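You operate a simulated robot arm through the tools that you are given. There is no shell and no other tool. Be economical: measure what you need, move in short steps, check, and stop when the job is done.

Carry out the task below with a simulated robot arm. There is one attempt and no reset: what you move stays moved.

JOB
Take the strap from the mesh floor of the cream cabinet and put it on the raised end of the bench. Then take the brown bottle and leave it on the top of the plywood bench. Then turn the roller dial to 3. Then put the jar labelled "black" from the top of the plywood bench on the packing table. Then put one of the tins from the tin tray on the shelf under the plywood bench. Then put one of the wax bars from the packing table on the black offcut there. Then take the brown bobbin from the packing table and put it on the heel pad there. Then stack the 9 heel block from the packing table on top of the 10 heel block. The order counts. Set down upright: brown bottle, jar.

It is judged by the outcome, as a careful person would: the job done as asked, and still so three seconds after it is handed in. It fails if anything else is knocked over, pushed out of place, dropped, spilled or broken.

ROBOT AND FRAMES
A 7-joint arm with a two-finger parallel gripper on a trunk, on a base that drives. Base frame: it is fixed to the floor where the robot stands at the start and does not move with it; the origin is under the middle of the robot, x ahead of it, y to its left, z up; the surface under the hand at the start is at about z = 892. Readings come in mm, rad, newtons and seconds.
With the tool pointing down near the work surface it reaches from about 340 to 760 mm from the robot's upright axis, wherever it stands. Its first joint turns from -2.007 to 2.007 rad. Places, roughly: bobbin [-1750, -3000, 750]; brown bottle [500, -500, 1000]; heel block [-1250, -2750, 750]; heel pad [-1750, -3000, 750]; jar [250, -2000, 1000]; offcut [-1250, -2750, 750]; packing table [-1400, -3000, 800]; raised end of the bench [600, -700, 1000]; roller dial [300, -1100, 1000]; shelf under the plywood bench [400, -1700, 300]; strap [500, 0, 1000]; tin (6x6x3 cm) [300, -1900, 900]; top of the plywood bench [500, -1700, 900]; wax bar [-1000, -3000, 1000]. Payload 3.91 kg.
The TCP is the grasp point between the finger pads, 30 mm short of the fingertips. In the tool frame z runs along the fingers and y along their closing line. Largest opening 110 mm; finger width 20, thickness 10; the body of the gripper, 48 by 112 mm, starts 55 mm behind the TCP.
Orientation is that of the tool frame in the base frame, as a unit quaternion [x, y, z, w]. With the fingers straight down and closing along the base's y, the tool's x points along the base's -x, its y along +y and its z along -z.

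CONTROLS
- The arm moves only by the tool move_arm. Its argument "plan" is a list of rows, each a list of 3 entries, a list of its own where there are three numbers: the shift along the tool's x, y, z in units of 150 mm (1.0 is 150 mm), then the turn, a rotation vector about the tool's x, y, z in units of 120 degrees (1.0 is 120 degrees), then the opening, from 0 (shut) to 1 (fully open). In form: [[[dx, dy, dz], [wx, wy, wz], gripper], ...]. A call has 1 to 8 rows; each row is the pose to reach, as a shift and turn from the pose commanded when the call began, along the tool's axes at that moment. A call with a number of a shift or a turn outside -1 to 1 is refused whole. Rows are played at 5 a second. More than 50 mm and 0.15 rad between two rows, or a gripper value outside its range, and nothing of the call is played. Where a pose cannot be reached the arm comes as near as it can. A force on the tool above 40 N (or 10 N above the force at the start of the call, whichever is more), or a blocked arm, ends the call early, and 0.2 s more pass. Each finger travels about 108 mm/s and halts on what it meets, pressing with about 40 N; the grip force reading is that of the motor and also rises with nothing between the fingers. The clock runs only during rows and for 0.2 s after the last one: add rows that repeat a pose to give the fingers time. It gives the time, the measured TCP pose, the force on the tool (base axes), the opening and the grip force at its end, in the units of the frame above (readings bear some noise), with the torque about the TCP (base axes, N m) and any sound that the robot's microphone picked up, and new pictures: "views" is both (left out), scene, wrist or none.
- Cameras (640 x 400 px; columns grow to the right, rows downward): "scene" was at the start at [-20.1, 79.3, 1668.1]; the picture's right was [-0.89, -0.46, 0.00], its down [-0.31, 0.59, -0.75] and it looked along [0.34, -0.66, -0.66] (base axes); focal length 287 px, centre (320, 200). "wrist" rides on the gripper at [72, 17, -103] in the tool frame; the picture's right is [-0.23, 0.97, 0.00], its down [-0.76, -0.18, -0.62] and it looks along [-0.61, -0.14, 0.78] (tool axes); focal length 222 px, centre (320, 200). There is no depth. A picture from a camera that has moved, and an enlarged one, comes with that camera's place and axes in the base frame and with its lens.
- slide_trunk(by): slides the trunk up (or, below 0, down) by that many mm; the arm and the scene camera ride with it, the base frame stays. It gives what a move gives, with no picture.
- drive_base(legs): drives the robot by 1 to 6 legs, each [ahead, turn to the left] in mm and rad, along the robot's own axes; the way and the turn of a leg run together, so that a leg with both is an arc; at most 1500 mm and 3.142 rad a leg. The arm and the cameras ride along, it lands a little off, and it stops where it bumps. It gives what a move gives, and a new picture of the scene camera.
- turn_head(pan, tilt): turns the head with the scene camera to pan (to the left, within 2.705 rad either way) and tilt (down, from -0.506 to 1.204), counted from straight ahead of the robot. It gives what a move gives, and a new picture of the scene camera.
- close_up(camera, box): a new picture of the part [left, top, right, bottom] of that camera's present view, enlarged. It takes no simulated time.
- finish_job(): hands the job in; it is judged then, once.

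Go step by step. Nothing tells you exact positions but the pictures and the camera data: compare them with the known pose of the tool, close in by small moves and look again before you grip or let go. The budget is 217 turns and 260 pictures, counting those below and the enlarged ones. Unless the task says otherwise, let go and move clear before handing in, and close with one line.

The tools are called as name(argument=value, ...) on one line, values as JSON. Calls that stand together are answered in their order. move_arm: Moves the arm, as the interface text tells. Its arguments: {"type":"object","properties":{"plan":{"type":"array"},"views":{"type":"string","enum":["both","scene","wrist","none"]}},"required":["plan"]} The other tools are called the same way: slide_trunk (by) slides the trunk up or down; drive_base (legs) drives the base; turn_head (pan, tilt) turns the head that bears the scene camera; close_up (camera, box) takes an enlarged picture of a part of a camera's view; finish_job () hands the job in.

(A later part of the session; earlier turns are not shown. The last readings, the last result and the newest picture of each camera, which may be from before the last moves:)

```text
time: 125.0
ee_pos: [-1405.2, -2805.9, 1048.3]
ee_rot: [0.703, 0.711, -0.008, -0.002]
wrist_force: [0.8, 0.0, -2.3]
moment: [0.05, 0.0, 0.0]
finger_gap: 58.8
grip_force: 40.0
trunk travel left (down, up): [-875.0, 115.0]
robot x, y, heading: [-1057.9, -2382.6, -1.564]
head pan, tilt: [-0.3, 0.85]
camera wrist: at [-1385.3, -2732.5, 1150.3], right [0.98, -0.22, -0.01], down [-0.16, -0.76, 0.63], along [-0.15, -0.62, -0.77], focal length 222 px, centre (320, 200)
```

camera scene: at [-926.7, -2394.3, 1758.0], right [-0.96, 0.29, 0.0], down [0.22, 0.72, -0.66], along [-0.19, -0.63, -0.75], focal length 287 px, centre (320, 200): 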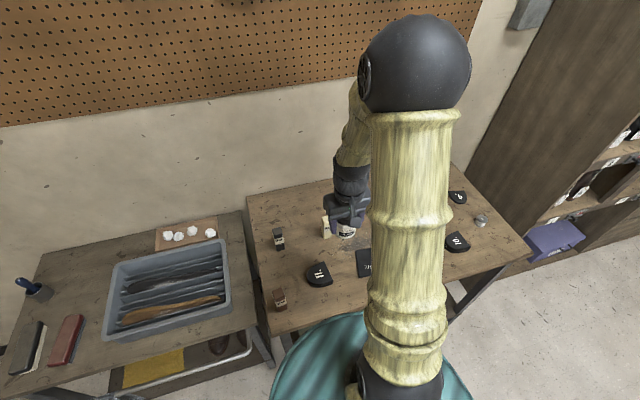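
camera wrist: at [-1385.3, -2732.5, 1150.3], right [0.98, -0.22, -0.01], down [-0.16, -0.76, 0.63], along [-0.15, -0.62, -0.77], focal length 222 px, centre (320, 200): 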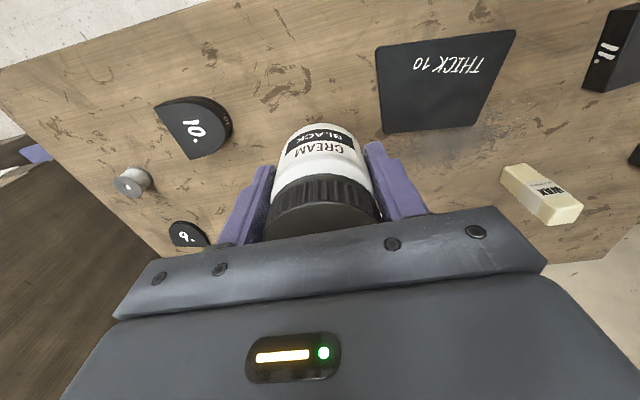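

move_arm(plan=[[[0, 0, 0.3], [0, 0, 0], 0.2], [[0, 0, 0.6], [0, 0, 0], 0.2], [[0, 0, 0.75], [0, 0, 0], 0.2], [[0, 0, 0.79], [0, 0, 0], 0.2], [[0, 0, 0.81], [0, 0, 0], 0.2], [[0, 0, 0.83], [0, 0, 0], 0.2], [[0, 0, 0.85], [0, 0, 0], 0.2], [[0, 0, 0.87], [0, 0, 0], 0.2]], views="wrist")

```text
time: 126.8
ee_pos: [-1406.3, -2807.9, 917.1]
ee_rot: [0.704, 0.711, -0.008, -0.002]
wrist_force: [0.5, -0.8, -2.2]
moment: [0.06, 0.01, -0.01]
finger_gap: 59.0
grip_force: 39.9
trunk travel left (down, up): [-875.0, 115.0]
robot x, y, heading: [-1055.2, -2385.7, -1.565]
head pan, tilt: [-0.3, 0.85]
camera wrist: at [-1386.6, -2734.0, 1020.1], right [0.98, -0.22, -0.01], down [-0.16, -0.76, 0.63], along [-0.15, -0.62, -0.77], focal length 222 px, centre (320, 200)
```

wrist: 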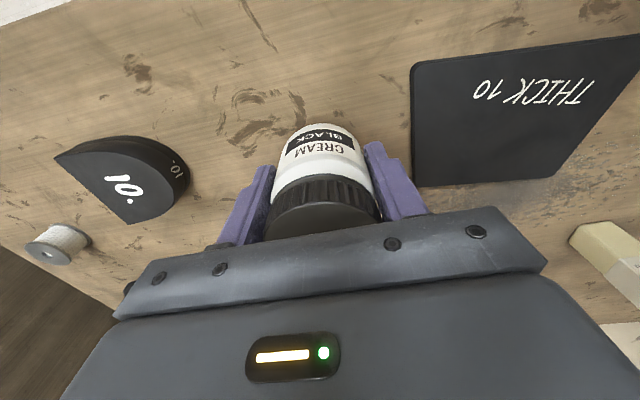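

move_arm(plan=[[[0, 0, 0.02], [0, 0, 0], 0.2], [[0, 0, 0.04], [0, 0, 0], 0.2], [[0, 0, 0.06], [0, 0, 0], 0.2], [[0, 0, 0.08], [0, 0, 0], 0.2], [[0, 0, 0.1], [0, 0, 0], 0.2], [[0, 0, 0.12], [0, 0, 0], 0.2], [[0, 0, 0.14], [0, 0, 0], 0.2], [[0, 0, 0.16], [0, 0, 0], 0.2]], views="wrist")

```text
time: 128.6
ee_pos: [-1407.6, -2808.1, 893.5]
ee_rot: [0.703, 0.711, -0.007, -0.001]
wrist_force: [0.2, -0.7, -2.1]
moment: [0.05, -0.01, 0.0]
finger_gap: 58.5
grip_force: 40.2
trunk travel left (down, up): [-875.0, 115.0]
robot x, y, heading: [-1058.1, -2381.3, -1.563]
head pan, tilt: [-0.3, 0.85]
camera wrist: at [-1386.7, -2734.2, 996.2], right [0.98, -0.22, -0.01], down [-0.16, -0.76, 0.63], along [-0.15, -0.62, -0.77], focal length 222 px, centre (320, 200)
```

wrist: 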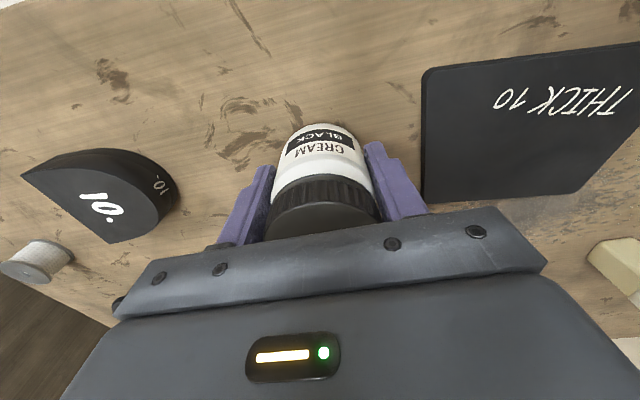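

move_arm(plan=[[[0, 0, 0.025], [0, 0, 0], 0.2], [[0, 0, 0.05], [0, 0, 0], 0.2], [[0, 0, 0.075], [0, 0, 0], 0.2], [[0, 0, 0.1], [0, 0, 0], 0.2], [[0, 0, 0.125], [0, 0, 0], 0.2], [[0, 0, 0.15], [0, 0, 0], 0.2], [[0, 0, 0.175], [0, 0, 0], 0.2], [[0, 0, 0.2], [0, 0, 0], 0.2]], views="wrist")

```text
time: 130.0
ee_pos: [-1408.0, -2805.4, 874.8]
ee_rot: [0.704, 0.71, -0.009, -0.003]
wrist_force: [2.9, 4.7, 15.9]
moment: [-0.02, -0.47, 0.14]
finger_gap: 57.9
grip_force: 39.7
trunk travel left (down, up): [-875.0, 115.0]
robot x, y, heading: [-1056.7, -2379.2, -1.558]
head pan, tilt: [-0.3, 0.85]
stopped in row 7: the force on the tool passed its limit at 42 N (the readings are from after the stop); the commanded pose is now the measured one
camera wrist: at [-1387.1, -2732.5, 977.2], right [0.98, -0.22, -0.01], down [-0.16, -0.76, 0.63], along [-0.15, -0.62, -0.77], focal length 222 px, centre (320, 200)
```

wrist: 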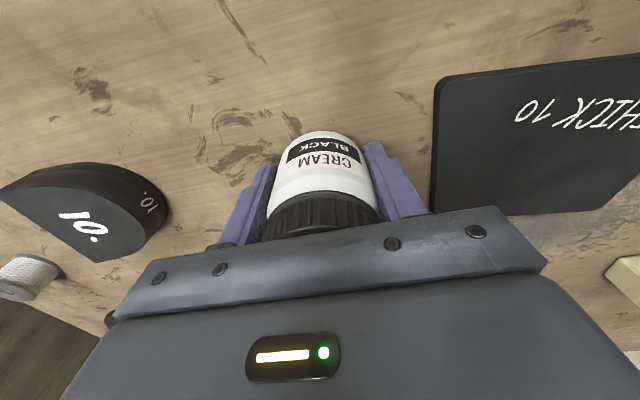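

move_arm(plan=[[[0, 0, 0], [0, 0, 0], 0.55], [[0, 0, 0], [0, 0, 0], 0.8], [[0, 0, 0], [0, 0, 0], 1], [[0, 0, -0.25], [0, 0, 0], 1.0], [[0, 0, -0.55], [0, 0, 0], 1.0], [[0, 0, -0.85], [0, 0, 0], 1.0], [[0, 0, -1.0], [0, 0, 0], 1.0]], views="both")

```text
time: 131.6
ee_pos: [-1405.8, -2805.9, 1022.1]
ee_rot: [0.704, 0.71, -0.009, -0.001]
wrist_force: [0.2, -0.1, -0.7]
moment: [0.01, -0.02, 0.01]
finger_gap: 109.9
grip_force: 0.1
trunk travel left (down, up): [-875.0, 115.0]
robot x, y, heading: [-1058.7, -2386.2, -1.564]
head pan, tilt: [-0.3, 0.85]
camera scene: at [-926.6, -2394.1, 1758.0], right [-0.96, 0.29, 0.0], down [0.22, 0.72, -0.66], along [-0.19, -0.63, -0.75], focal length 287 px, centre (320, 200)
camera wrist: at [-1385.1, -2731.9, 1124.9], right [0.98, -0.22, -0.01], down [-0.16, -0.76, 0.63], along [-0.15, -0.62, -0.77], focal length 222 px, centre (320, 200)
```

scene: 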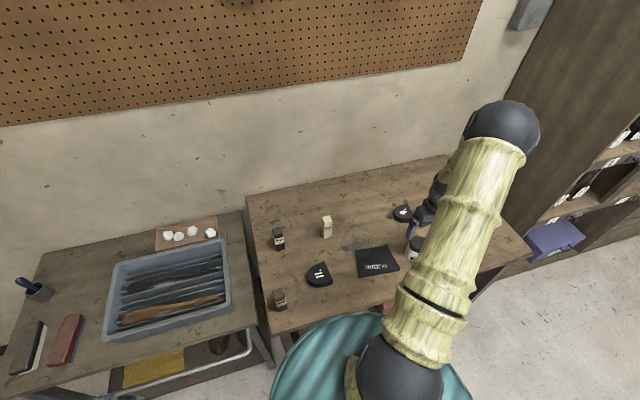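
wrist: 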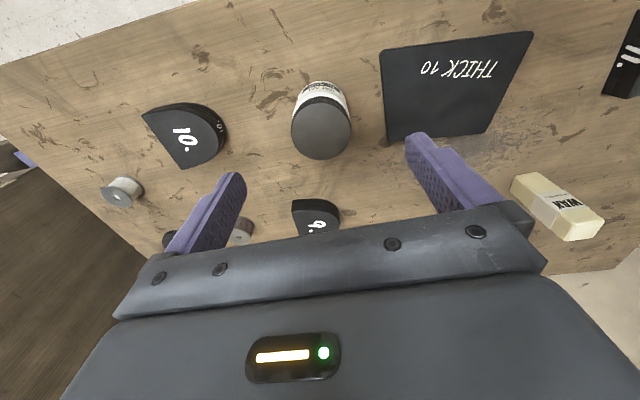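

Jar stands on the packing table. Now back to the bench for a tin; first raise the hand.

move_arm(plan=[[[0, 0.0, -0.3], [0, 0, 0], 0.6], [[0, 0.3, -0.45], [0, 0, 0], 0.6], [[0, 0.6, -0.6], [0, 0, 0], 0.6], [[0, 0.9, -0.7], [0, 0, 0], 0.6], [[0, 1.0, -0.8], [0, 0, 0], 0.6]], views="none")

drive_base(legs=[[0, -0.834], [-875, 0], [0, 2.398]])

```text
refused: row 2 steps farther than a row can; nothing moved
```

```text
time: 148.5
ee_pos: [18.9, -2111.2, 1021.4]
ee_rot: [-0.019, 1.0, -0.007, 0.004]
wrist_force: [-0.5, 0.1, -0.2]
moment: [-0.02, -0.02, -0.01]
finger_gap: 110.2
grip_force: 0.1
trunk travel left (down, up): [-875.0, 115.0]
robot x, y, heading: [-414.6, -1772.6, 0.041]
head pan, tilt: [-0.3, 0.85]
camera scene: at [-404.5, -1644.1, 1758.0], right [-0.26, -0.97, 0.0], down [-0.73, 0.2, -0.66], along [0.64, -0.17, -0.75], focal length 287 px, centre (320, 200)
```

scene: 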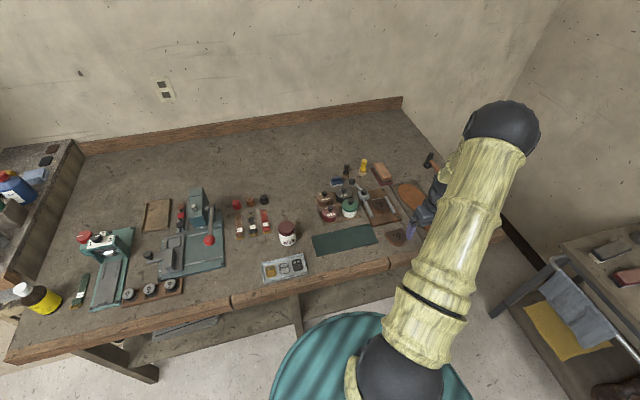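

move_arm(plan=[[[0, 0.0, -0.3], [0, 0, 0.01], 0.6], [[-0.1, 0.2, -0.5], [0, 0, 0.018], 0.6], [[-0.25, 0.45, -0.5], [0, 0, 0.018], 0.6], [[-0.4, 0.7, -0.5], [0, 0, 0.018], 0.6], [[-0.6, 0.95, -0.5], [0, 0, 0.018], 0.6]], views="none")

move_arm(plan=[[[-0.2, 0.2, 0], [0, 0, 0], 0.6], [[-0.4, 0.4, 0], [0, 0, 0], 0.6], [[-0.6, 0.6, 0], [0, 0, 0], 0.6], [[-0.73, 0.74, 0], [0, 0, 0], 0.6]], views="wrist")

close_up(camera="wrist", box=[220, 60, 420, 210])

```text
time: 149.7
ee_pos: [103.3, -1961.8, 1093.7]
ee_rot: [0.0, 1.0, -0.008, 0.004]
wrist_force: [-0.2, -0.2, -0.5]
moment: [0.0, 0.04, 0.0]
finger_gap: 66.1
grip_force: 0.1
trunk travel left (down, up): [-875.0, 115.0]
robot x, y, heading: [-415.5, -1776.8, 0.036]
head pan, tilt: [-0.3, 0.85]
```

```text
time: 150.7
ee_pos: [212.1, -1852.6, 1096.9]
ee_rot: [0.0, 1.0, -0.008, 0.006]
wrist_force: [-0.1, -0.3, -0.5]
moment: [0.01, 0.01, 0.0]
finger_gap: 65.9
grip_force: 0.1
trunk travel left (down, up): [-875.0, 115.0]
robot x, y, heading: [-416.4, -1772.2, 0.035]
head pan, tilt: [-0.3, 0.85]
camera wrist: at [140.5, -1833.7, 1198.9], right [0.23, 0.97, -0.01], down [0.76, -0.17, 0.63], along [0.61, -0.15, -0.77], focal length 222 px, centre (320, 200)
```

wrist: 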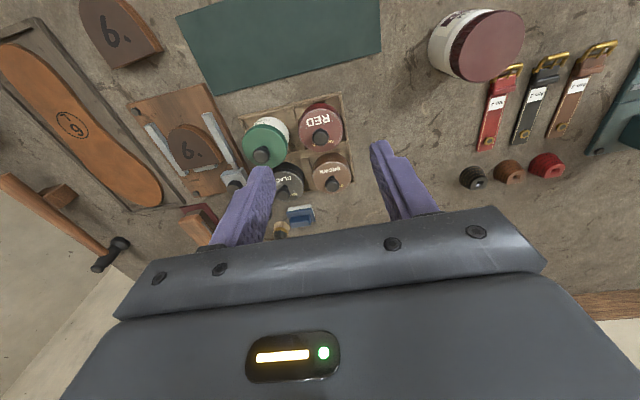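

```text
2.67 times, centred on (320, 135) of wrist
camera zoom: at [140.5, -1833.7, 1198.9], right [0.23, 0.97, -0.01], down [0.76, -0.17, 0.63], along [0.61, -0.15, -0.77], focal length 592 px, centre (320, 373)
```

zoom: 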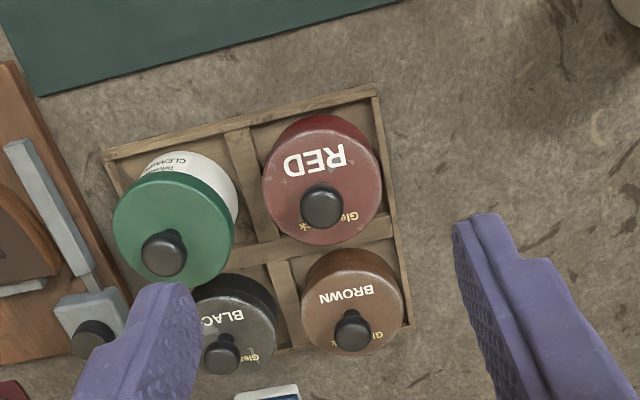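

move_arm(plan=[[[-0.2, -0.05, 0.1], [0, 0, 0], 0.5], [[-0.4, -0.09, 0.3], [0, 0, 0], 0.4], [[-0.4, -0.09, 0.6], [0, 0, 0], 0.4], [[-0.4, -0.09, 0.75], [0, 0, 0], 0.4]], views="wrist")

close_up(camera="wrist", box=[220, 60, 420, 210])

```text
time: 151.7
ee_pos: [271.8, -1868.1, 982.0]
ee_rot: [0.0, 1.0, -0.007, 0.005]
wrist_force: [-0.3, -0.1, 0.0]
moment: [0.0, -0.01, 0.01]
finger_gap: 43.7
grip_force: 0.1
trunk travel left (down, up): [-875.0, 115.0]
robot x, y, heading: [-421.1, -1773.5, 0.035]
head pan, tilt: [-0.3, 0.85]
camera wrist: at [202.0, -1849.0, 1085.3], right [0.23, 0.97, -0.01], down [0.76, -0.17, 0.63], along [0.61, -0.15, -0.77], focal length 222 px, centre (320, 200)
```

wrist: 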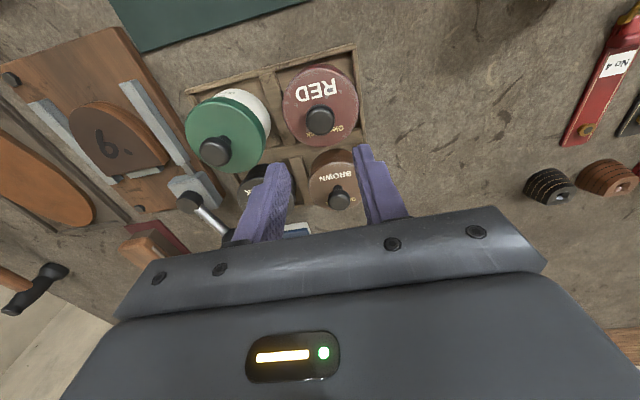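

```text
2.67 times, centred on (320, 135) of wrist
camera zoom: at [202.0, -1849.0, 1085.3], right [0.23, 0.97, -0.01], down [0.76, -0.17, 0.63], along [0.61, -0.15, -0.77], focal length 592 px, centre (320, 373)
```

zoom: 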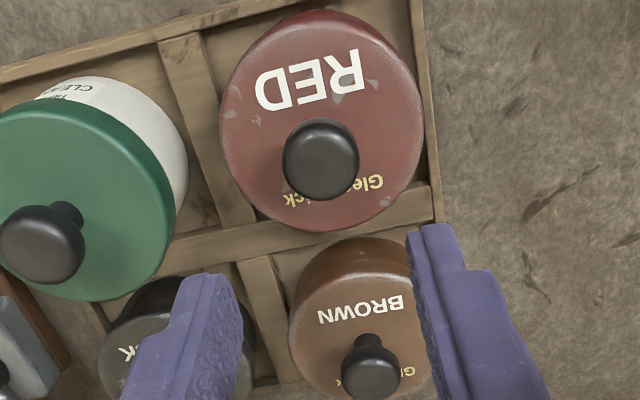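

move_arm(plan=[[[0.135, 0.04, 0], [0, 0, 0], 0.4], [[0.135, 0.04, 0.12], [0, 0, 0], 0.4]], views="wrist")

close_up(camera="wrist", box=[220, 60, 420, 210])

```text
time: 152.3
ee_pos: [253.8, -1861.7, 963.2]
ee_rot: [0.0, 1.0, -0.007, 0.004]
wrist_force: [-0.3, -0.3, 0.7]
moment: [-0.02, 0.01, 0.0]
finger_gap: 43.7
grip_force: 0.0
trunk travel left (down, up): [-875.0, 115.0]
robot x, y, heading: [-415.7, -1777.4, 0.042]
head pan, tilt: [-0.3, 0.85]
camera wrist: at [182.7, -1843.2, 1067.3], right [0.23, 0.97, -0.01], down [0.76, -0.17, 0.63], along [0.61, -0.15, -0.77], focal length 222 px, centre (320, 200)
```

wrist: 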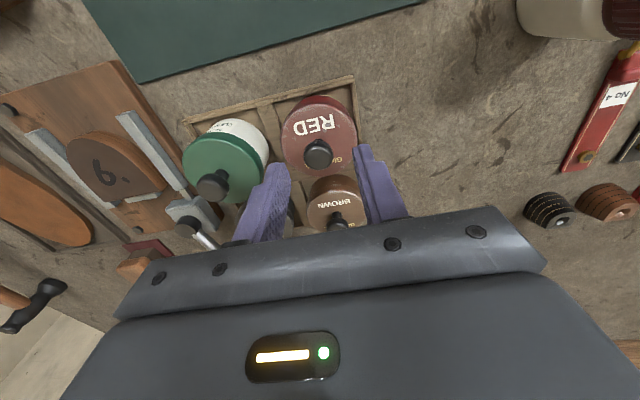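

```text
2.67 times, centred on (320, 135) of wrist
camera zoom: at [182.7, -1843.2, 1067.3], right [0.23, 0.97, -0.01], down [0.76, -0.17, 0.63], along [0.61, -0.15, -0.77], focal length 592 px, centre (320, 373)
```

zoom: 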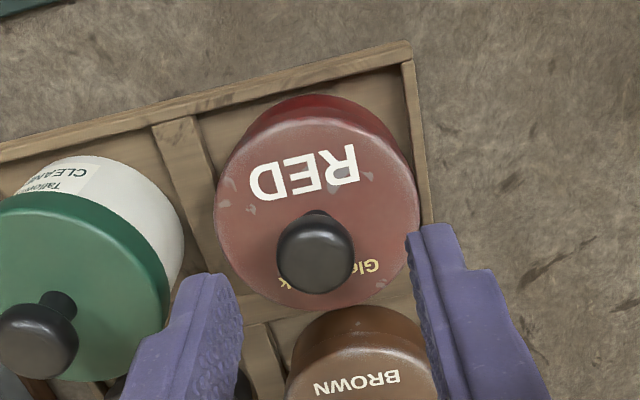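

move_arm(plan=[[[-0.02, -0.006, 0.1], [0, 0, 0], 0.4], [[-0.02, -0.006, 0.18], [0, 0, 0], 0.4], [[-0.02, -0.006, 0.18], [0, 0, 0], 0.2], [[-0.02, -0.006, 0.18], [0, 0, 0], 0.1], [[-0.02, -0.006, 0.18], [0, 0, 0], 0.1]], views="wrist")

close_up(camera="wrist", box=[220, 60, 420, 210])

```text
time: 153.5
ee_pos: [256.2, -1862.8, 939.4]
ee_rot: [0.0, 1.0, -0.006, 0.005]
wrist_force: [0.2, -0.9, 1.9]
moment: [-0.05, -0.02, 0.01]
finger_gap: 16.1
grip_force: 39.5
trunk travel left (down, up): [-875.0, 115.0]
robot x, y, heading: [-415.0, -1774.1, 0.04]
head pan, tilt: [-0.3, 0.85]
heard: snap
camera wrist: at [184.6, -1844.6, 1041.6], right [0.23, 0.97, -0.01], down [0.76, -0.17, 0.63], along [0.62, -0.15, -0.77], focal length 222 px, centre (320, 200)
```

wrist: 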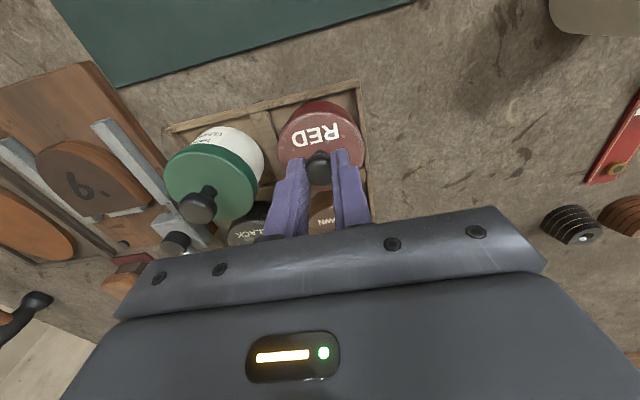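

```text
2.67 times, centred on (320, 135) of wrist
camera zoom: at [184.6, -1844.6, 1041.6], right [0.23, 0.97, -0.01], down [0.76, -0.17, 0.63], along [0.62, -0.15, -0.77], focal length 592 px, centre (320, 373)
```

zoom: 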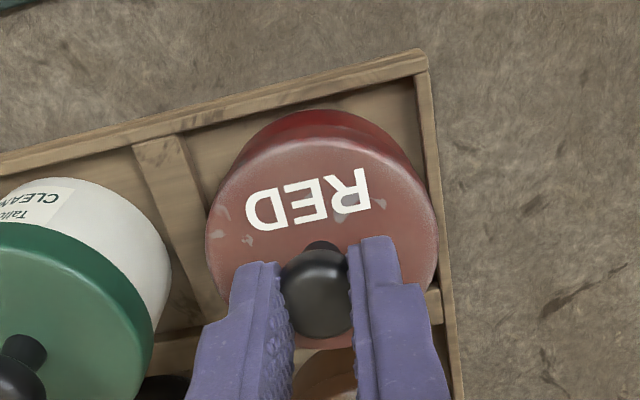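

A snap was heard on gripping the knob; I lift only slightly and look whether the tin and lid are intact.

move_arm(plan=[[[0, 0, -0.03], [0, 0, 0], 0.1], [[0, 0, -0.08], [0, 0, 0], 0.1], [[0, 0, -0.12], [0, 0, 0], 0.1]], views="wrist")

close_up(camera="wrist", box=[220, 60, 420, 210])

```text
time: 154.3
ee_pos: [255.8, -1861.8, 955.5]
ee_rot: [0.0, 1.0, -0.006, 0.005]
wrist_force: [0.3, -0.2, -0.1]
moment: [-0.03, -0.02, 0.02]
finger_gap: 15.9
grip_force: 39.9
trunk travel left (down, up): [-875.0, 115.0]
robot x, y, heading: [-415.3, -1776.4, 0.039]
head pan, tilt: [-0.3, 0.85]
camera wrist: at [184.4, -1844.4, 1058.8], right [0.23, 0.97, -0.01], down [0.76, -0.17, 0.63], along [0.61, -0.15, -0.77], focal length 222 px, centre (320, 200)
```

wrist: 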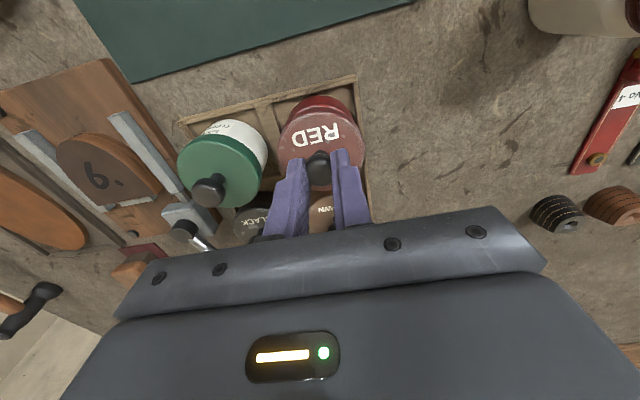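

```text
2.67 times, centred on (320, 135) of wrist
camera zoom: at [184.4, -1844.4, 1058.8], right [0.23, 0.97, -0.01], down [0.76, -0.17, 0.63], along [0.61, -0.15, -0.77], focal length 592 px, centre (320, 373)
```

zoom: 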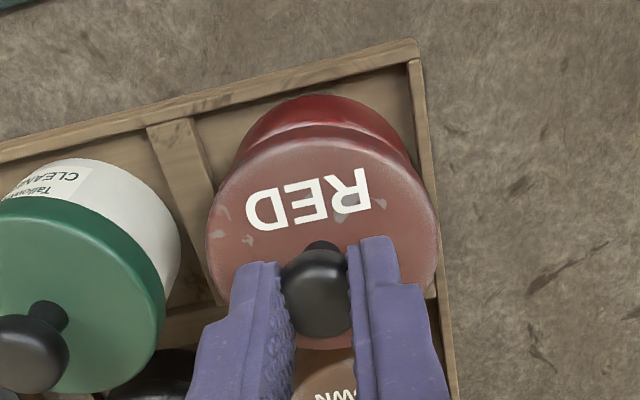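

The lid came away by itself. I'll set it straight back down and press it on.

move_arm(plan=[[[0, 0, 0.04], [0, 0, 0], 0.1], [[0, 0, 0.09], [0, 0, 0], 0.1], [[0, 0, 0.115], [0, 0, 0], 0.1], [[0, 0, 0.13], [0, 0, 0], 0.1], [[0, 0, 0.145], [0, 0, 0], 0.1]], views="wrist")

close_up(camera="wrist", box=[220, 60, 420, 210])

```text
time: 155.5
ee_pos: [255.9, -1862.2, 938.2]
ee_rot: [0.001, 1.0, -0.008, 0.01]
wrist_force: [0.0, -1.4, 33.8]
moment: [-0.05, 0.28, -0.02]
finger_gap: 15.6
grip_force: 39.6
trunk travel left (down, up): [-875.0, 115.0]
robot x, y, heading: [-411.6, -1775.3, 0.041]
head pan, tilt: [-0.3, 0.85]
heard: snap
camera wrist: at [183.9, -1844.5, 1041.1], right [0.23, 0.97, -0.01], down [0.75, -0.17, 0.64], along [0.62, -0.15, -0.77], focal length 222 px, centre (320, 200)
```

wrist: 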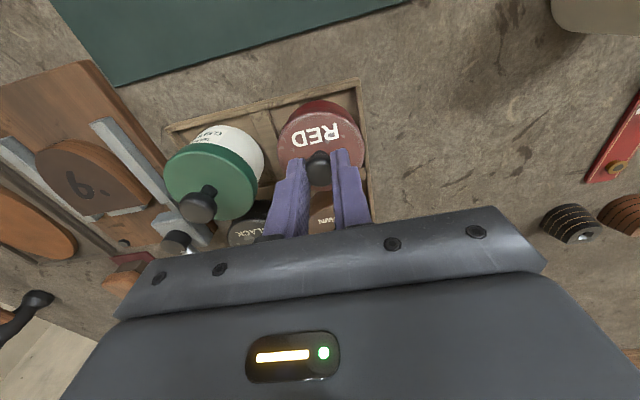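

```text
2.67 times, centred on (320, 135) of wrist
camera zoom: at [183.9, -1844.5, 1041.1], right [0.23, 0.97, -0.01], down [0.75, -0.17, 0.64], along [0.62, -0.15, -0.77], focal length 592 px, centre (320, 373)
```

zoom: 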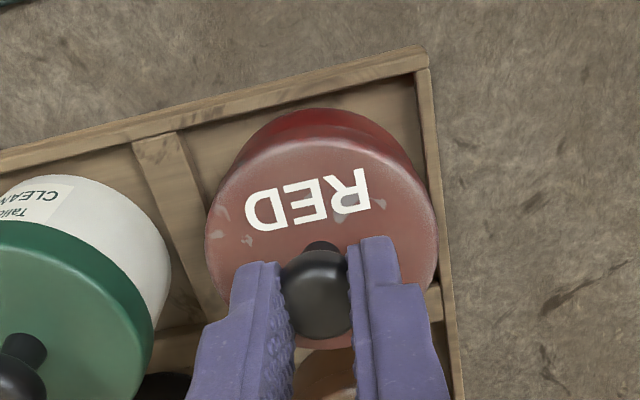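

The lid snapped back on. I'll let go of the knob and take the tin by its body instead, gripping along the tray's diagonal.

move_arm(plan=[[[0, 0, -0.01], [0, 0, 0], 0.3], [[0, 0, -0.01], [0, 0, 0], 0.4], [[0, 0, -0.2], [0, 0, 0], 0.4], [[0, 0, -0.45], [0, 0, 0], 0.4]], views="wrist")

close_up(camera="wrist", box=[220, 60, 420, 210])

```text
time: 156.5
ee_pos: [254.1, -1862.7, 1001.1]
ee_rot: [-0.001, 1.0, -0.007, 0.004]
wrist_force: [-0.2, -0.5, 0.1]
moment: [0.0, 0.0, 0.03]
finger_gap: 44.0
grip_force: 0.0
trunk travel left (down, up): [-875.0, 115.0]
robot x, y, heading: [-415.7, -1776.8, 0.034]
head pan, tilt: [-0.3, 0.85]
camera wrist: at [182.7, -1843.8, 1104.4], right [0.23, 0.97, -0.01], down [0.76, -0.17, 0.63], along [0.61, -0.15, -0.77], focal length 222 px, centre (320, 200)
```

wrist: 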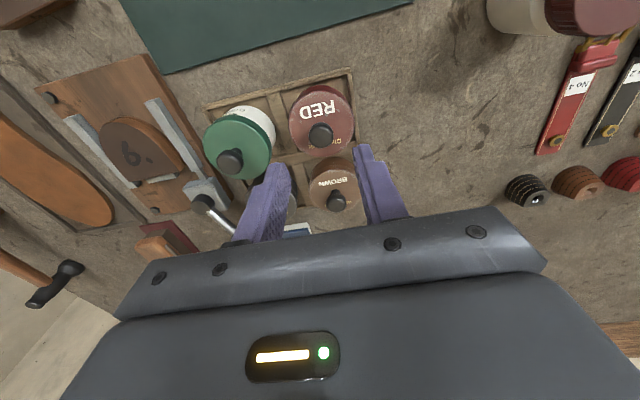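

```text
2.67 times, centred on (320, 135) of wrist
camera zoom: at [182.7, -1843.8, 1104.4], right [0.23, 0.97, -0.01], down [0.76, -0.17, 0.63], along [0.61, -0.15, -0.77], focal length 592 px, centre (320, 373)
```

zoom: 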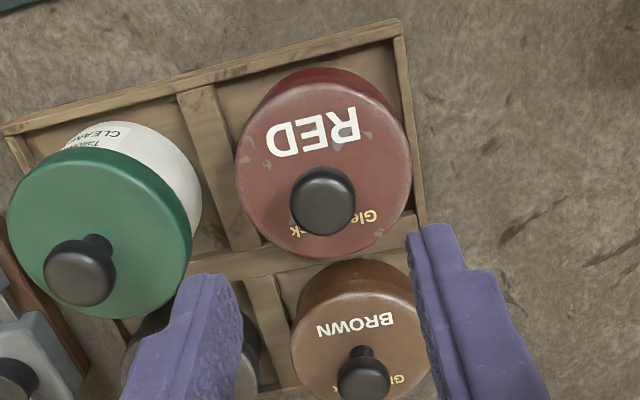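

move_arm(plan=[[[0, 0, 0], [0, 0, -0.065], 0.5], [[0, 0, 0], [0, 0, -0.13], 0.6], [[0, 0, 0], [0, 0, -0.195], 0.7], [[0, 0, 0], [0, 0, -0.26], 0.8], [[0, 0, 0], [0, 0, -0.325], 0.8], [[0, 0, 0], [0, 0, -0.375], 0.8], [[0, 0, 0.2], [0, 0, -0.375], 0.8], [[0, 0, 0.35], [0, 0, -0.375], 0.8]], views="wrist")

close_up(camera="wrist", box=[220, 70, 420, 220])

```text
time: 158.3
ee_pos: [255.6, -1862.2, 947.1]
ee_rot: [-0.383, 0.924, -0.009, 0.001]
wrist_force: [-0.1, 0.6, 0.8]
moment: [-0.02, 0.02, 0.01]
finger_gap: 88.0
grip_force: 0.1
trunk travel left (down, up): [-875.0, 115.0]
robot x, y, heading: [-410.6, -1775.7, 0.038]
head pan, tilt: [-0.3, 0.85]
camera wrist: at [193.5, -1900.8, 1051.6], right [-0.53, 0.85, -0.02], down [0.66, 0.42, 0.62], along [0.54, 0.32, -0.78], focal length 222 px, centre (320, 200)
```

wrist: 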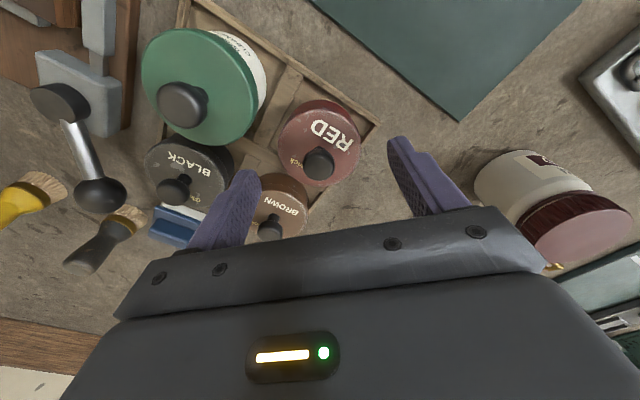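

```text
2.67 times, centred on (320, 145) of wrist
camera zoom: at [193.5, -1900.8, 1051.6], right [-0.53, 0.85, -0.02], down [0.66, 0.42, 0.62], along [0.54, 0.32, -0.78], focal length 592 px, centre (320, 347)
```

zoom: 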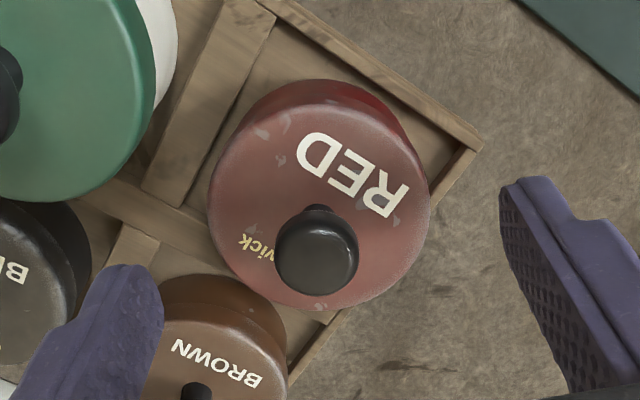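

move_arm(plan=[[[0, 0, 0.08], [0, 0, 0], 0.8], [[0, 0, 0.16], [0, 0, 0], 0.8], [[0, 0, 0.22], [0, 0, 0], 0.8], [[0, 0, 0.25], [0, 0, 0], 0.8], [[0, 0, 0.27], [0, 0, 0], 0.8]], views="wrist")

close_up(camera="wrist", box=[220, 70, 420, 220])

```text
time: 159.5
ee_pos: [256.8, -1863.8, 907.6]
ee_rot: [-0.383, 0.924, -0.009, 0.002]
wrist_force: [0.3, -0.2, 0.1]
moment: [0.01, 0.0, 0.03]
finger_gap: 87.9
grip_force: 0.0
trunk travel left (down, up): [-875.0, 115.0]
robot x, y, heading: [-417.2, -1777.4, 0.038]
head pan, tilt: [-0.3, 0.85]
camera wrist: at [194.4, -1901.2, 1011.8], right [-0.53, 0.85, -0.02], down [0.66, 0.42, 0.62], along [0.54, 0.32, -0.78], focal length 222 px, centre (320, 200)
```

wrist: 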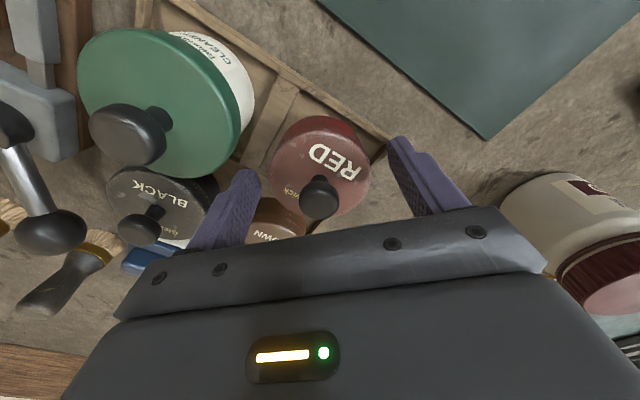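

```text
2.67 times, centred on (320, 145) of wrist
camera zoom: at [194.4, -1901.2, 1011.8], right [-0.53, 0.85, -0.02], down [0.66, 0.42, 0.62], along [0.54, 0.32, -0.78], focal length 592 px, centre (320, 347)
```

zoom: 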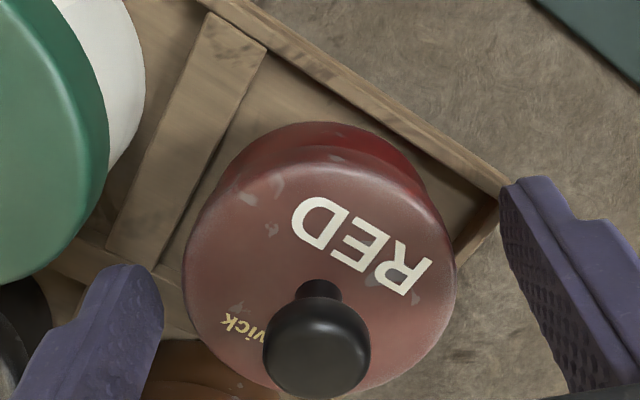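

move_arm(plan=[[[0, 0, 0.015], [0, 0, 0], 0.8], [[0, 0, 0.03], [0, 0, 0], 0.8], [[0, 0, 0.04], [0, 0, 0], 0.8]], views="none")

```text
time: 160.3
ee_pos: [256.4, -1862.6, 904.6]
ee_rot: [-0.383, 0.924, -0.008, 0.003]
wrist_force: [-1.3, -0.7, 5.1]
moment: [0.17, 0.2, 0.04]
finger_gap: 88.1
grip_force: 0.0
trunk travel left (down, up): [-875.0, 115.0]
robot x, y, heading: [-414.9, -1775.0, 0.035]
head pan, tilt: [-0.3, 0.85]
```

move_arm(plan=[[[0, 0.015, -0.03], [0, 0, 0], 0.8], [[0, 0.015, -0.03], [0, 0, 0], 0.6], [[0, 0.015, -0.03], [0, 0, 0], 0.4], [[0, 0.015, -0.03], [0, 0, 0], 0.4], [[0, 0.015, -0.03], [0, 0, 0], 0.4]], views="wrist")

close_up(camera="wrist", box=[220, 70, 420, 220])

```text
time: 161.5
ee_pos: [255.3, -1861.7, 906.6]
ee_rot: [-0.383, 0.924, -0.008, 0.002]
wrist_force: [-0.7, 0.2, 0.4]
moment: [0.03, 0.04, 0.02]
finger_gap: 59.2
grip_force: 40.0
trunk travel left (down, up): [-875.0, 115.0]
robot x, y, heading: [-419.1, -1774.3, 0.035]
head pan, tilt: [-0.3, 0.85]
heard: snap
camera wrist: at [192.9, -1899.7, 1011.1], right [-0.53, 0.85, -0.02], down [0.66, 0.42, 0.62], along [0.54, 0.32, -0.78], focal length 222 px, centre (320, 200)
```

wrist: 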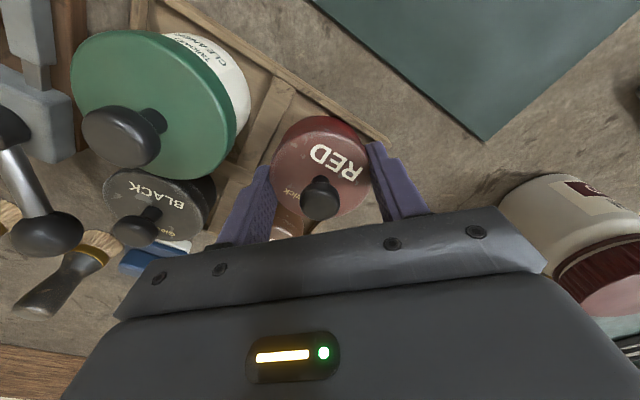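

```text
2.67 times, centred on (320, 145) of wrist
camera zoom: at [192.9, -1899.7, 1011.1], right [-0.53, 0.85, -0.02], down [0.66, 0.42, 0.62], along [0.54, 0.32, -0.78], focal length 592 px, centre (320, 347)
```

zoom: 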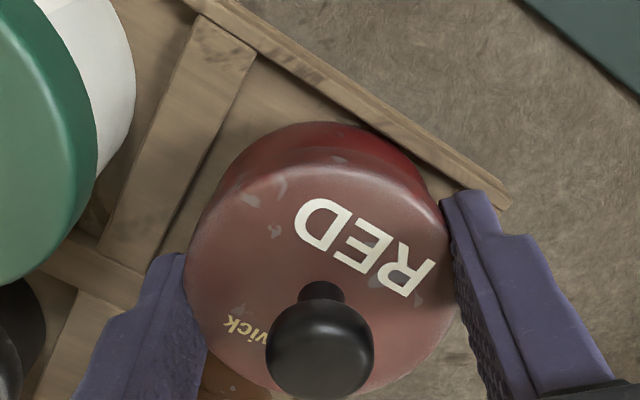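

move_arm(plan=[[[0, 0, -0.03], [0, 0, 0], 0.4], [[0, 0, -0.1], [0, 0, 0], 0.4], [[0, 0, -0.2], [0, 0, 0], 0.4]], views="wrist")

close_up(camera="wrist", box=[220, 70, 420, 220])

```text
time: 162.3
ee_pos: [255.0, -1861.5, 937.2]
ee_rot: [-0.383, 0.924, -0.009, 0.002]
wrist_force: [-0.5, -0.7, -1.1]
moment: [0.03, -0.02, 0.01]
finger_gap: 59.0
grip_force: 39.6
trunk travel left (down, up): [-875.0, 115.0]
robot x, y, heading: [-414.2, -1772.9, 0.038]
head pan, tilt: [-0.3, 0.85]
camera wrist: at [192.7, -1900.1, 1040.8], right [-0.53, 0.85, -0.02], down [0.66, 0.42, 0.62], along [0.54, 0.32, -0.78], focal length 222 px, centre (320, 200)
```

wrist: 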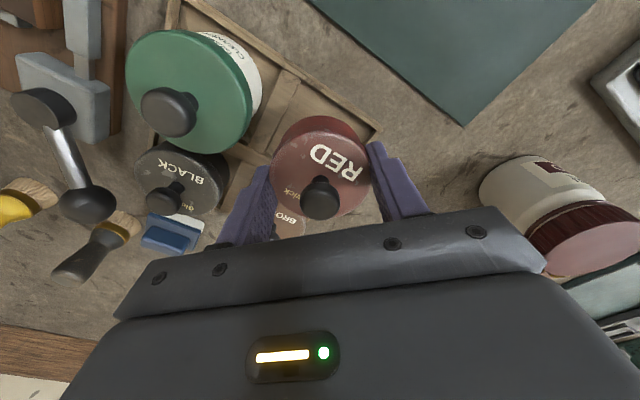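

```text
2.67 times, centred on (320, 145) of wrist
camera zoom: at [192.7, -1900.1, 1040.8], right [-0.53, 0.85, -0.02], down [0.66, 0.42, 0.62], along [0.54, 0.32, -0.78], focal length 592 px, centre (320, 347)
```

zoom: 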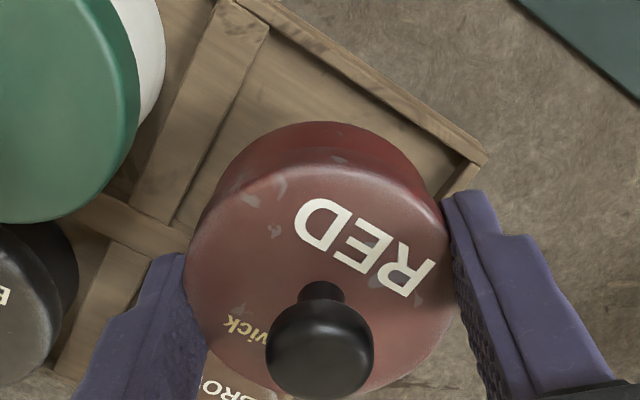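

Tin with its lid is in hand. Lift, retract and back off, then lower the trunk to look at the shelf.

move_arm(plan=[[[0, 0, -0.3], [0, 0, 0], 0.4], [[0, 0, -0.6], [0, 0, 0], 0.4], [[0, 0, -0.9], [0, 0, 0.06], 0.4], [[0.2, 0.2, -0.9], [0, 0, 0.12], 0.4], [[0.4, 0.4, -0.9], [0, 0, 0.18], 0.4], [[0.6, 0.6, -0.9], [0, 0, 0.24], 0.4], [[0.8, 0.8, -0.9], [0, 0, 0.3], 0.4], [[0.95, 0.95, -0.9], [0, 0, 0.36], 0.4]], views="none")

drive_base(legs=[[-180, 0]])

slide_trunk(by=-550)

turn_head(pan=0.2, tilt=0.6)

```text
time: 164.1
ee_pos: [51.1, -1860.6, 1069.7]
ee_rot: [-0.015, 1.0, -0.007, 0.006]
wrist_force: [-0.7, 0.6, -1.4]
moment: [0.0, 0.0, 0.02]
finger_gap: 59.4
grip_force: 39.5
trunk travel left (down, up): [-875.0, 115.0]
robot x, y, heading: [-416.7, -1776.9, 0.037]
head pan, tilt: [-0.3, 0.85]
```

```text
time: 165.8
ee_pos: [-133.9, -1868.4, 1069.6]
ee_rot: [-0.016, 1.0, -0.007, 0.006]
wrist_force: [0.3, 0.2, -1.5]
moment: [-0.04, -0.01, 0.03]
finger_gap: 59.1
grip_force: 40.0
trunk travel left (down, up): [-875.0, 115.0]
robot x, y, heading: [-600.5, -1781.5, 0.033]
head pan, tilt: [-0.3, 0.85]
camera scene: at [-589.7, -1651.1, 1758.1], right [-0.26, -0.97, 0.0], down [-0.73, 0.2, -0.66], along [0.64, -0.17, -0.75], focal length 287 px, centre (320, 200)
```

scene: 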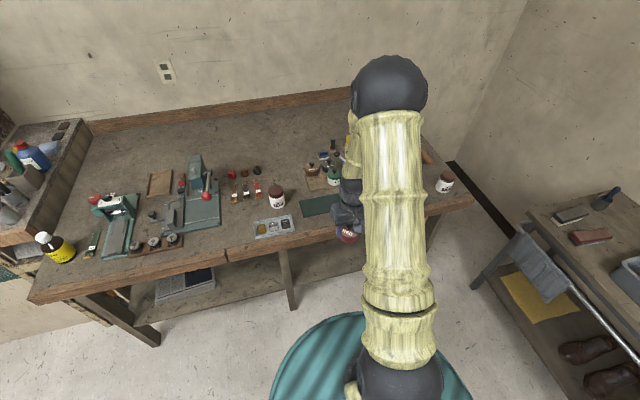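

```text
refused: -550 is not a number from -400 to 400
```

```text
time: 166.7
ee_pos: [-131.8, -1866.8, 1069.6]
ee_rot: [-0.016, 1.0, -0.006, 0.006]
wrist_force: [-0.3, 0.4, -2.2]
moment: [0.0, 0.03, -0.01]
finger_gap: 59.3
grip_force: 39.6
trunk travel left (down, up): [-875.0, 115.0]
robot x, y, heading: [-596.7, -1783.8, 0.041]
head pan, tilt: [0.201, 0.6]
camera scene: at [-577.9, -1609.9, 1778.9], right [0.24, -0.97, 0.0], down [-0.55, -0.13, -0.82], along [0.8, 0.19, -0.57], focal length 287 px, centre (320, 200)
```

scene: 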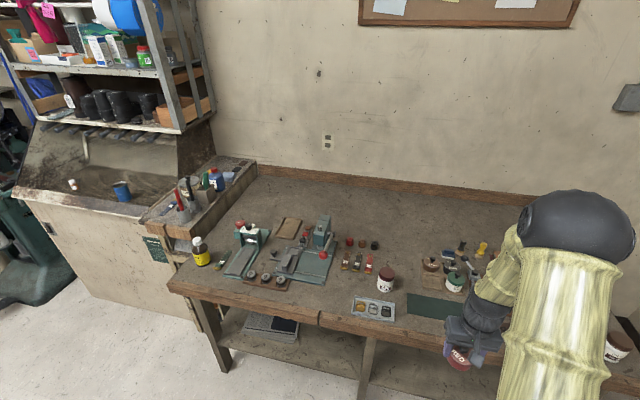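

slide_trunk(by=-400)

slide_trunk(by=-150)

turn_head(pan=0.1, tilt=0.5)

```text
time: 170.5
ee_pos: [-131.6, -1866.1, 669.0]
ee_rot: [-0.016, 1.0, -0.007, 0.004]
wrist_force: [0.2, 0.1, -1.5]
moment: [0.02, -0.03, -0.01]
finger_gap: 59.0
grip_force: 40.0
trunk travel left (down, up): [-475.0, 515.0]
robot x, y, heading: [-601.5, -1782.1, 0.042]
head pan, tilt: [0.201, 0.6]
```

```text
time: 172.3
ee_pos: [-132.3, -1867.1, 519.7]
ee_rot: [-0.017, 1.0, -0.007, 0.004]
wrist_force: [0.1, -0.2, -1.6]
moment: [0.0, -0.02, -0.03]
finger_gap: 59.2
grip_force: 40.2
trunk travel left (down, up): [-325.0, 665.0]
robot x, y, heading: [-598.9, -1780.9, 0.038]
head pan, tilt: [0.201, 0.6]
```

```text
time: 172.9
ee_pos: [-133.1, -1867.2, 520.9]
ee_rot: [-0.016, 1.0, -0.007, 0.005]
wrist_force: [1.2, 0.3, -1.9]
moment: [0.01, -0.01, 0.0]
finger_gap: 59.1
grip_force: 40.5
trunk travel left (down, up): [-325.0, 665.0]
robot x, y, heading: [-600.7, -1780.0, 0.035]
head pan, tilt: [0.099, 0.499]
camera scene: at [-573.8, -1618.2, 1238.0], right [0.14, -0.99, 0.0], down [-0.47, -0.07, -0.88], along [0.87, 0.12, -0.48], focal length 287 px, centre (320, 200)
```

scene: 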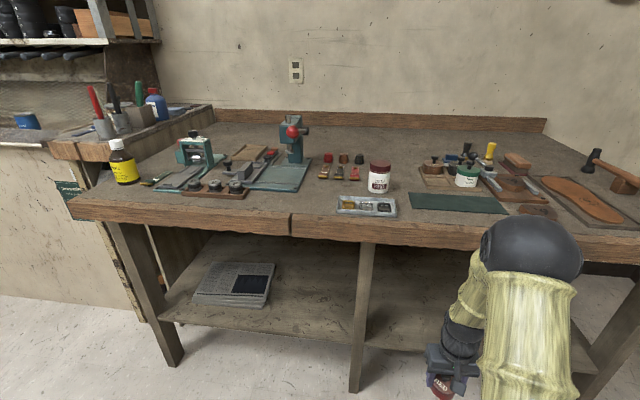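

move_arm(plan=[[[0, 0, -0.3], [0, 0, 0], 0.4], [[0, 0, -0.6], [0, 0, 0], 0.4], [[0, 0, -0.9], [0, 0, 0.012], 0.4], [[0, 0, -1.0], [0, 0, 0.016], 0.4]], views="none")

slide_trunk(by=-240)

drive_base(legs=[[90, 0]])

```text
time: 173.9
ee_pos: [-134.8, -1864.2, 670.5]
ee_rot: [0.002, 1.0, -0.007, 0.005]
wrist_force: [0.0, 0.4, -1.1]
moment: [0.01, -0.03, -0.01]
finger_gap: 58.9
grip_force: 40.0
trunk travel left (down, up): [-325.0, 665.0]
robot x, y, heading: [-599.8, -1782.5, 0.043]
head pan, tilt: [0.099, 0.499]
```

```text
time: 176.4
ee_pos: [-136.1, -1863.6, 432.0]
ee_rot: [0.001, 1.0, -0.008, 0.005]
wrist_force: [0.6, 0.1, -1.8]
moment: [0.02, -0.01, -0.03]
finger_gap: 59.1
grip_force: 40.1
trunk travel left (down, up): [-85.0, 905.0]
robot x, y, heading: [-598.2, -1779.2, 0.039]
head pan, tilt: [0.099, 0.499]
```

```text
time: 177.6
ee_pos: [-45.8, -1860.8, 430.7]
ee_rot: [0.001, 1.0, -0.007, 0.005]
wrist_force: [-1.0, 0.2, -1.2]
moment: [0.01, -0.01, 0.01]
finger_gap: 59.1
grip_force: 40.2
trunk travel left (down, up): [-85.0, 905.0]
robot x, y, heading: [-507.9, -1780.2, 0.039]
head pan, tilt: [0.099, 0.499]
camera scene: at [-482.7, -1614.8, 998.0], right [0.14, -0.99, 0.0], down [-0.47, -0.07, -0.88], along [0.87, 0.12, -0.48], focal length 287 px, centre (320, 200)
```

scene: 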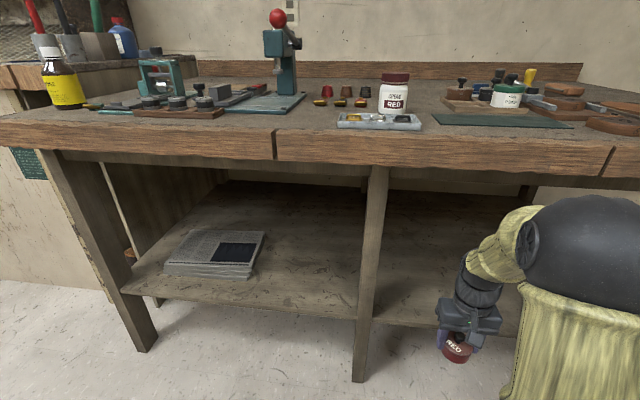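

move_arm(plan=[[[-0.25, 0, 0], [0, 0, 0], 0.4], [[-0.5, 0, 0], [0, 0, 0], 0.4], [[-0.75, 0, 0], [0, 0, 0], 0.4]], views="both")

```text
time: 178.4
ee_pos: [69.3, -1859.5, 433.6]
ee_rot: [0.002, 1.0, -0.007, 0.005]
wrist_force: [-0.8, -0.5, 0.3]
moment: [0.01, 0.0, 0.0]
finger_gap: 59.1
grip_force: 39.8
trunk travel left (down, up): [-85.0, 905.0]
robot x, y, heading: [-507.8, -1779.5, 0.041]
head pan, tilt: [0.099, 0.499]
camera scene: at [-482.9, -1614.8, 998.0], right [0.14, -0.99, 0.0], down [-0.47, -0.07, -0.88], along [0.87, 0.12, -0.48], focal length 287 px, centre (320, 200)
camera wrist: at [-2.2, -1841.0, 536.2], right [0.23, 0.97, -0.01], down [0.76, -0.17, 0.63], along [0.61, -0.15, -0.77], focal length 222 px, centre (320, 200)
```

scene: 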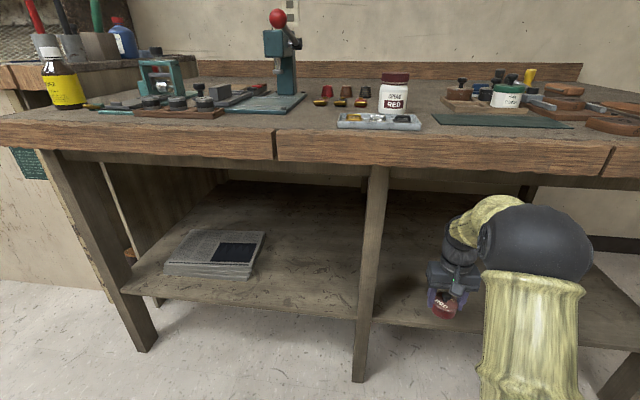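
wrist: 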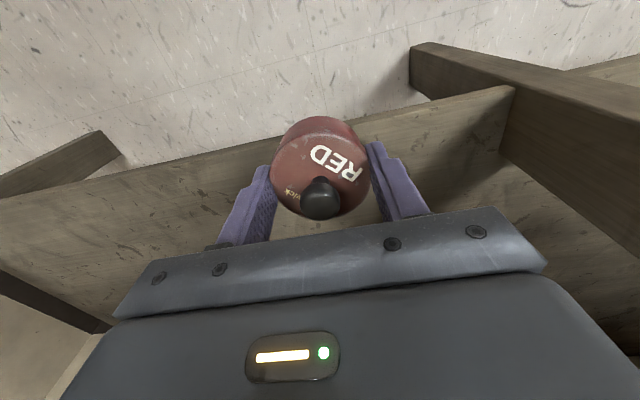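

move_arm(plan=[[[-0.25, 0, 0], [0, 0, 0], 0.4], [[-0.5, 0, 0], [0, 0, 0], 0.4], [[-0.66, 0, 0.1], [0, 0, 0], 0.4], [[-0.66, 0, 0.3], [0, 0, 0], 0.4]], views="both")

```text
time: 179.4
ee_pos: [167.8, -1860.7, 388.4]
ee_rot: [0.0, 1.0, -0.007, 0.005]
wrist_force: [-0.1, -0.1, -0.9]
moment: [-0.01, 0.03, -0.01]
finger_gap: 59.3
grip_force: 39.3
trunk travel left (down, up): [-85.0, 905.0]
robot x, y, heading: [-507.6, -1779.9, 0.036]
head pan, tilt: [0.099, 0.499]
camera scene: at [-482.8, -1614.8, 998.0], right [0.14, -0.99, 0.0], down [-0.47, -0.07, -0.88], along [0.87, 0.12, -0.48], focal length 287 px, centre (320, 200)
camera wrist: at [96.4, -1842.2, 491.5], right [0.23, 0.97, -0.01], down [0.76, -0.17, 0.63], along [0.61, -0.15, -0.77], focal length 222 px, centre (320, 200)
```

scene: 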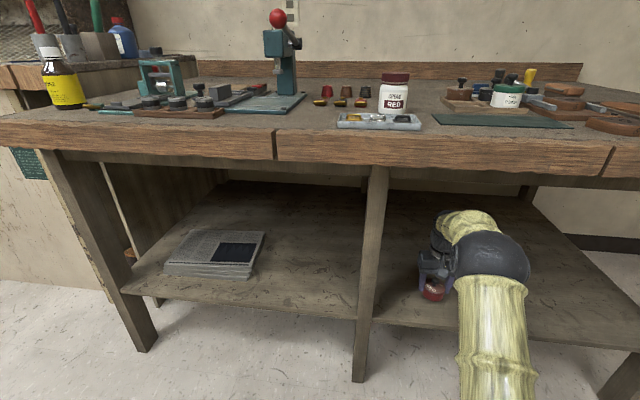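
wrist: 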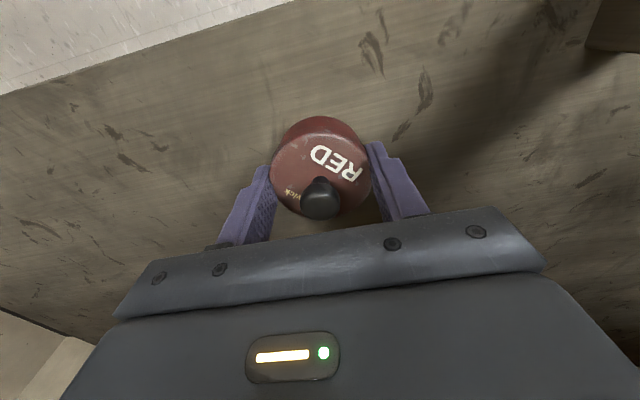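

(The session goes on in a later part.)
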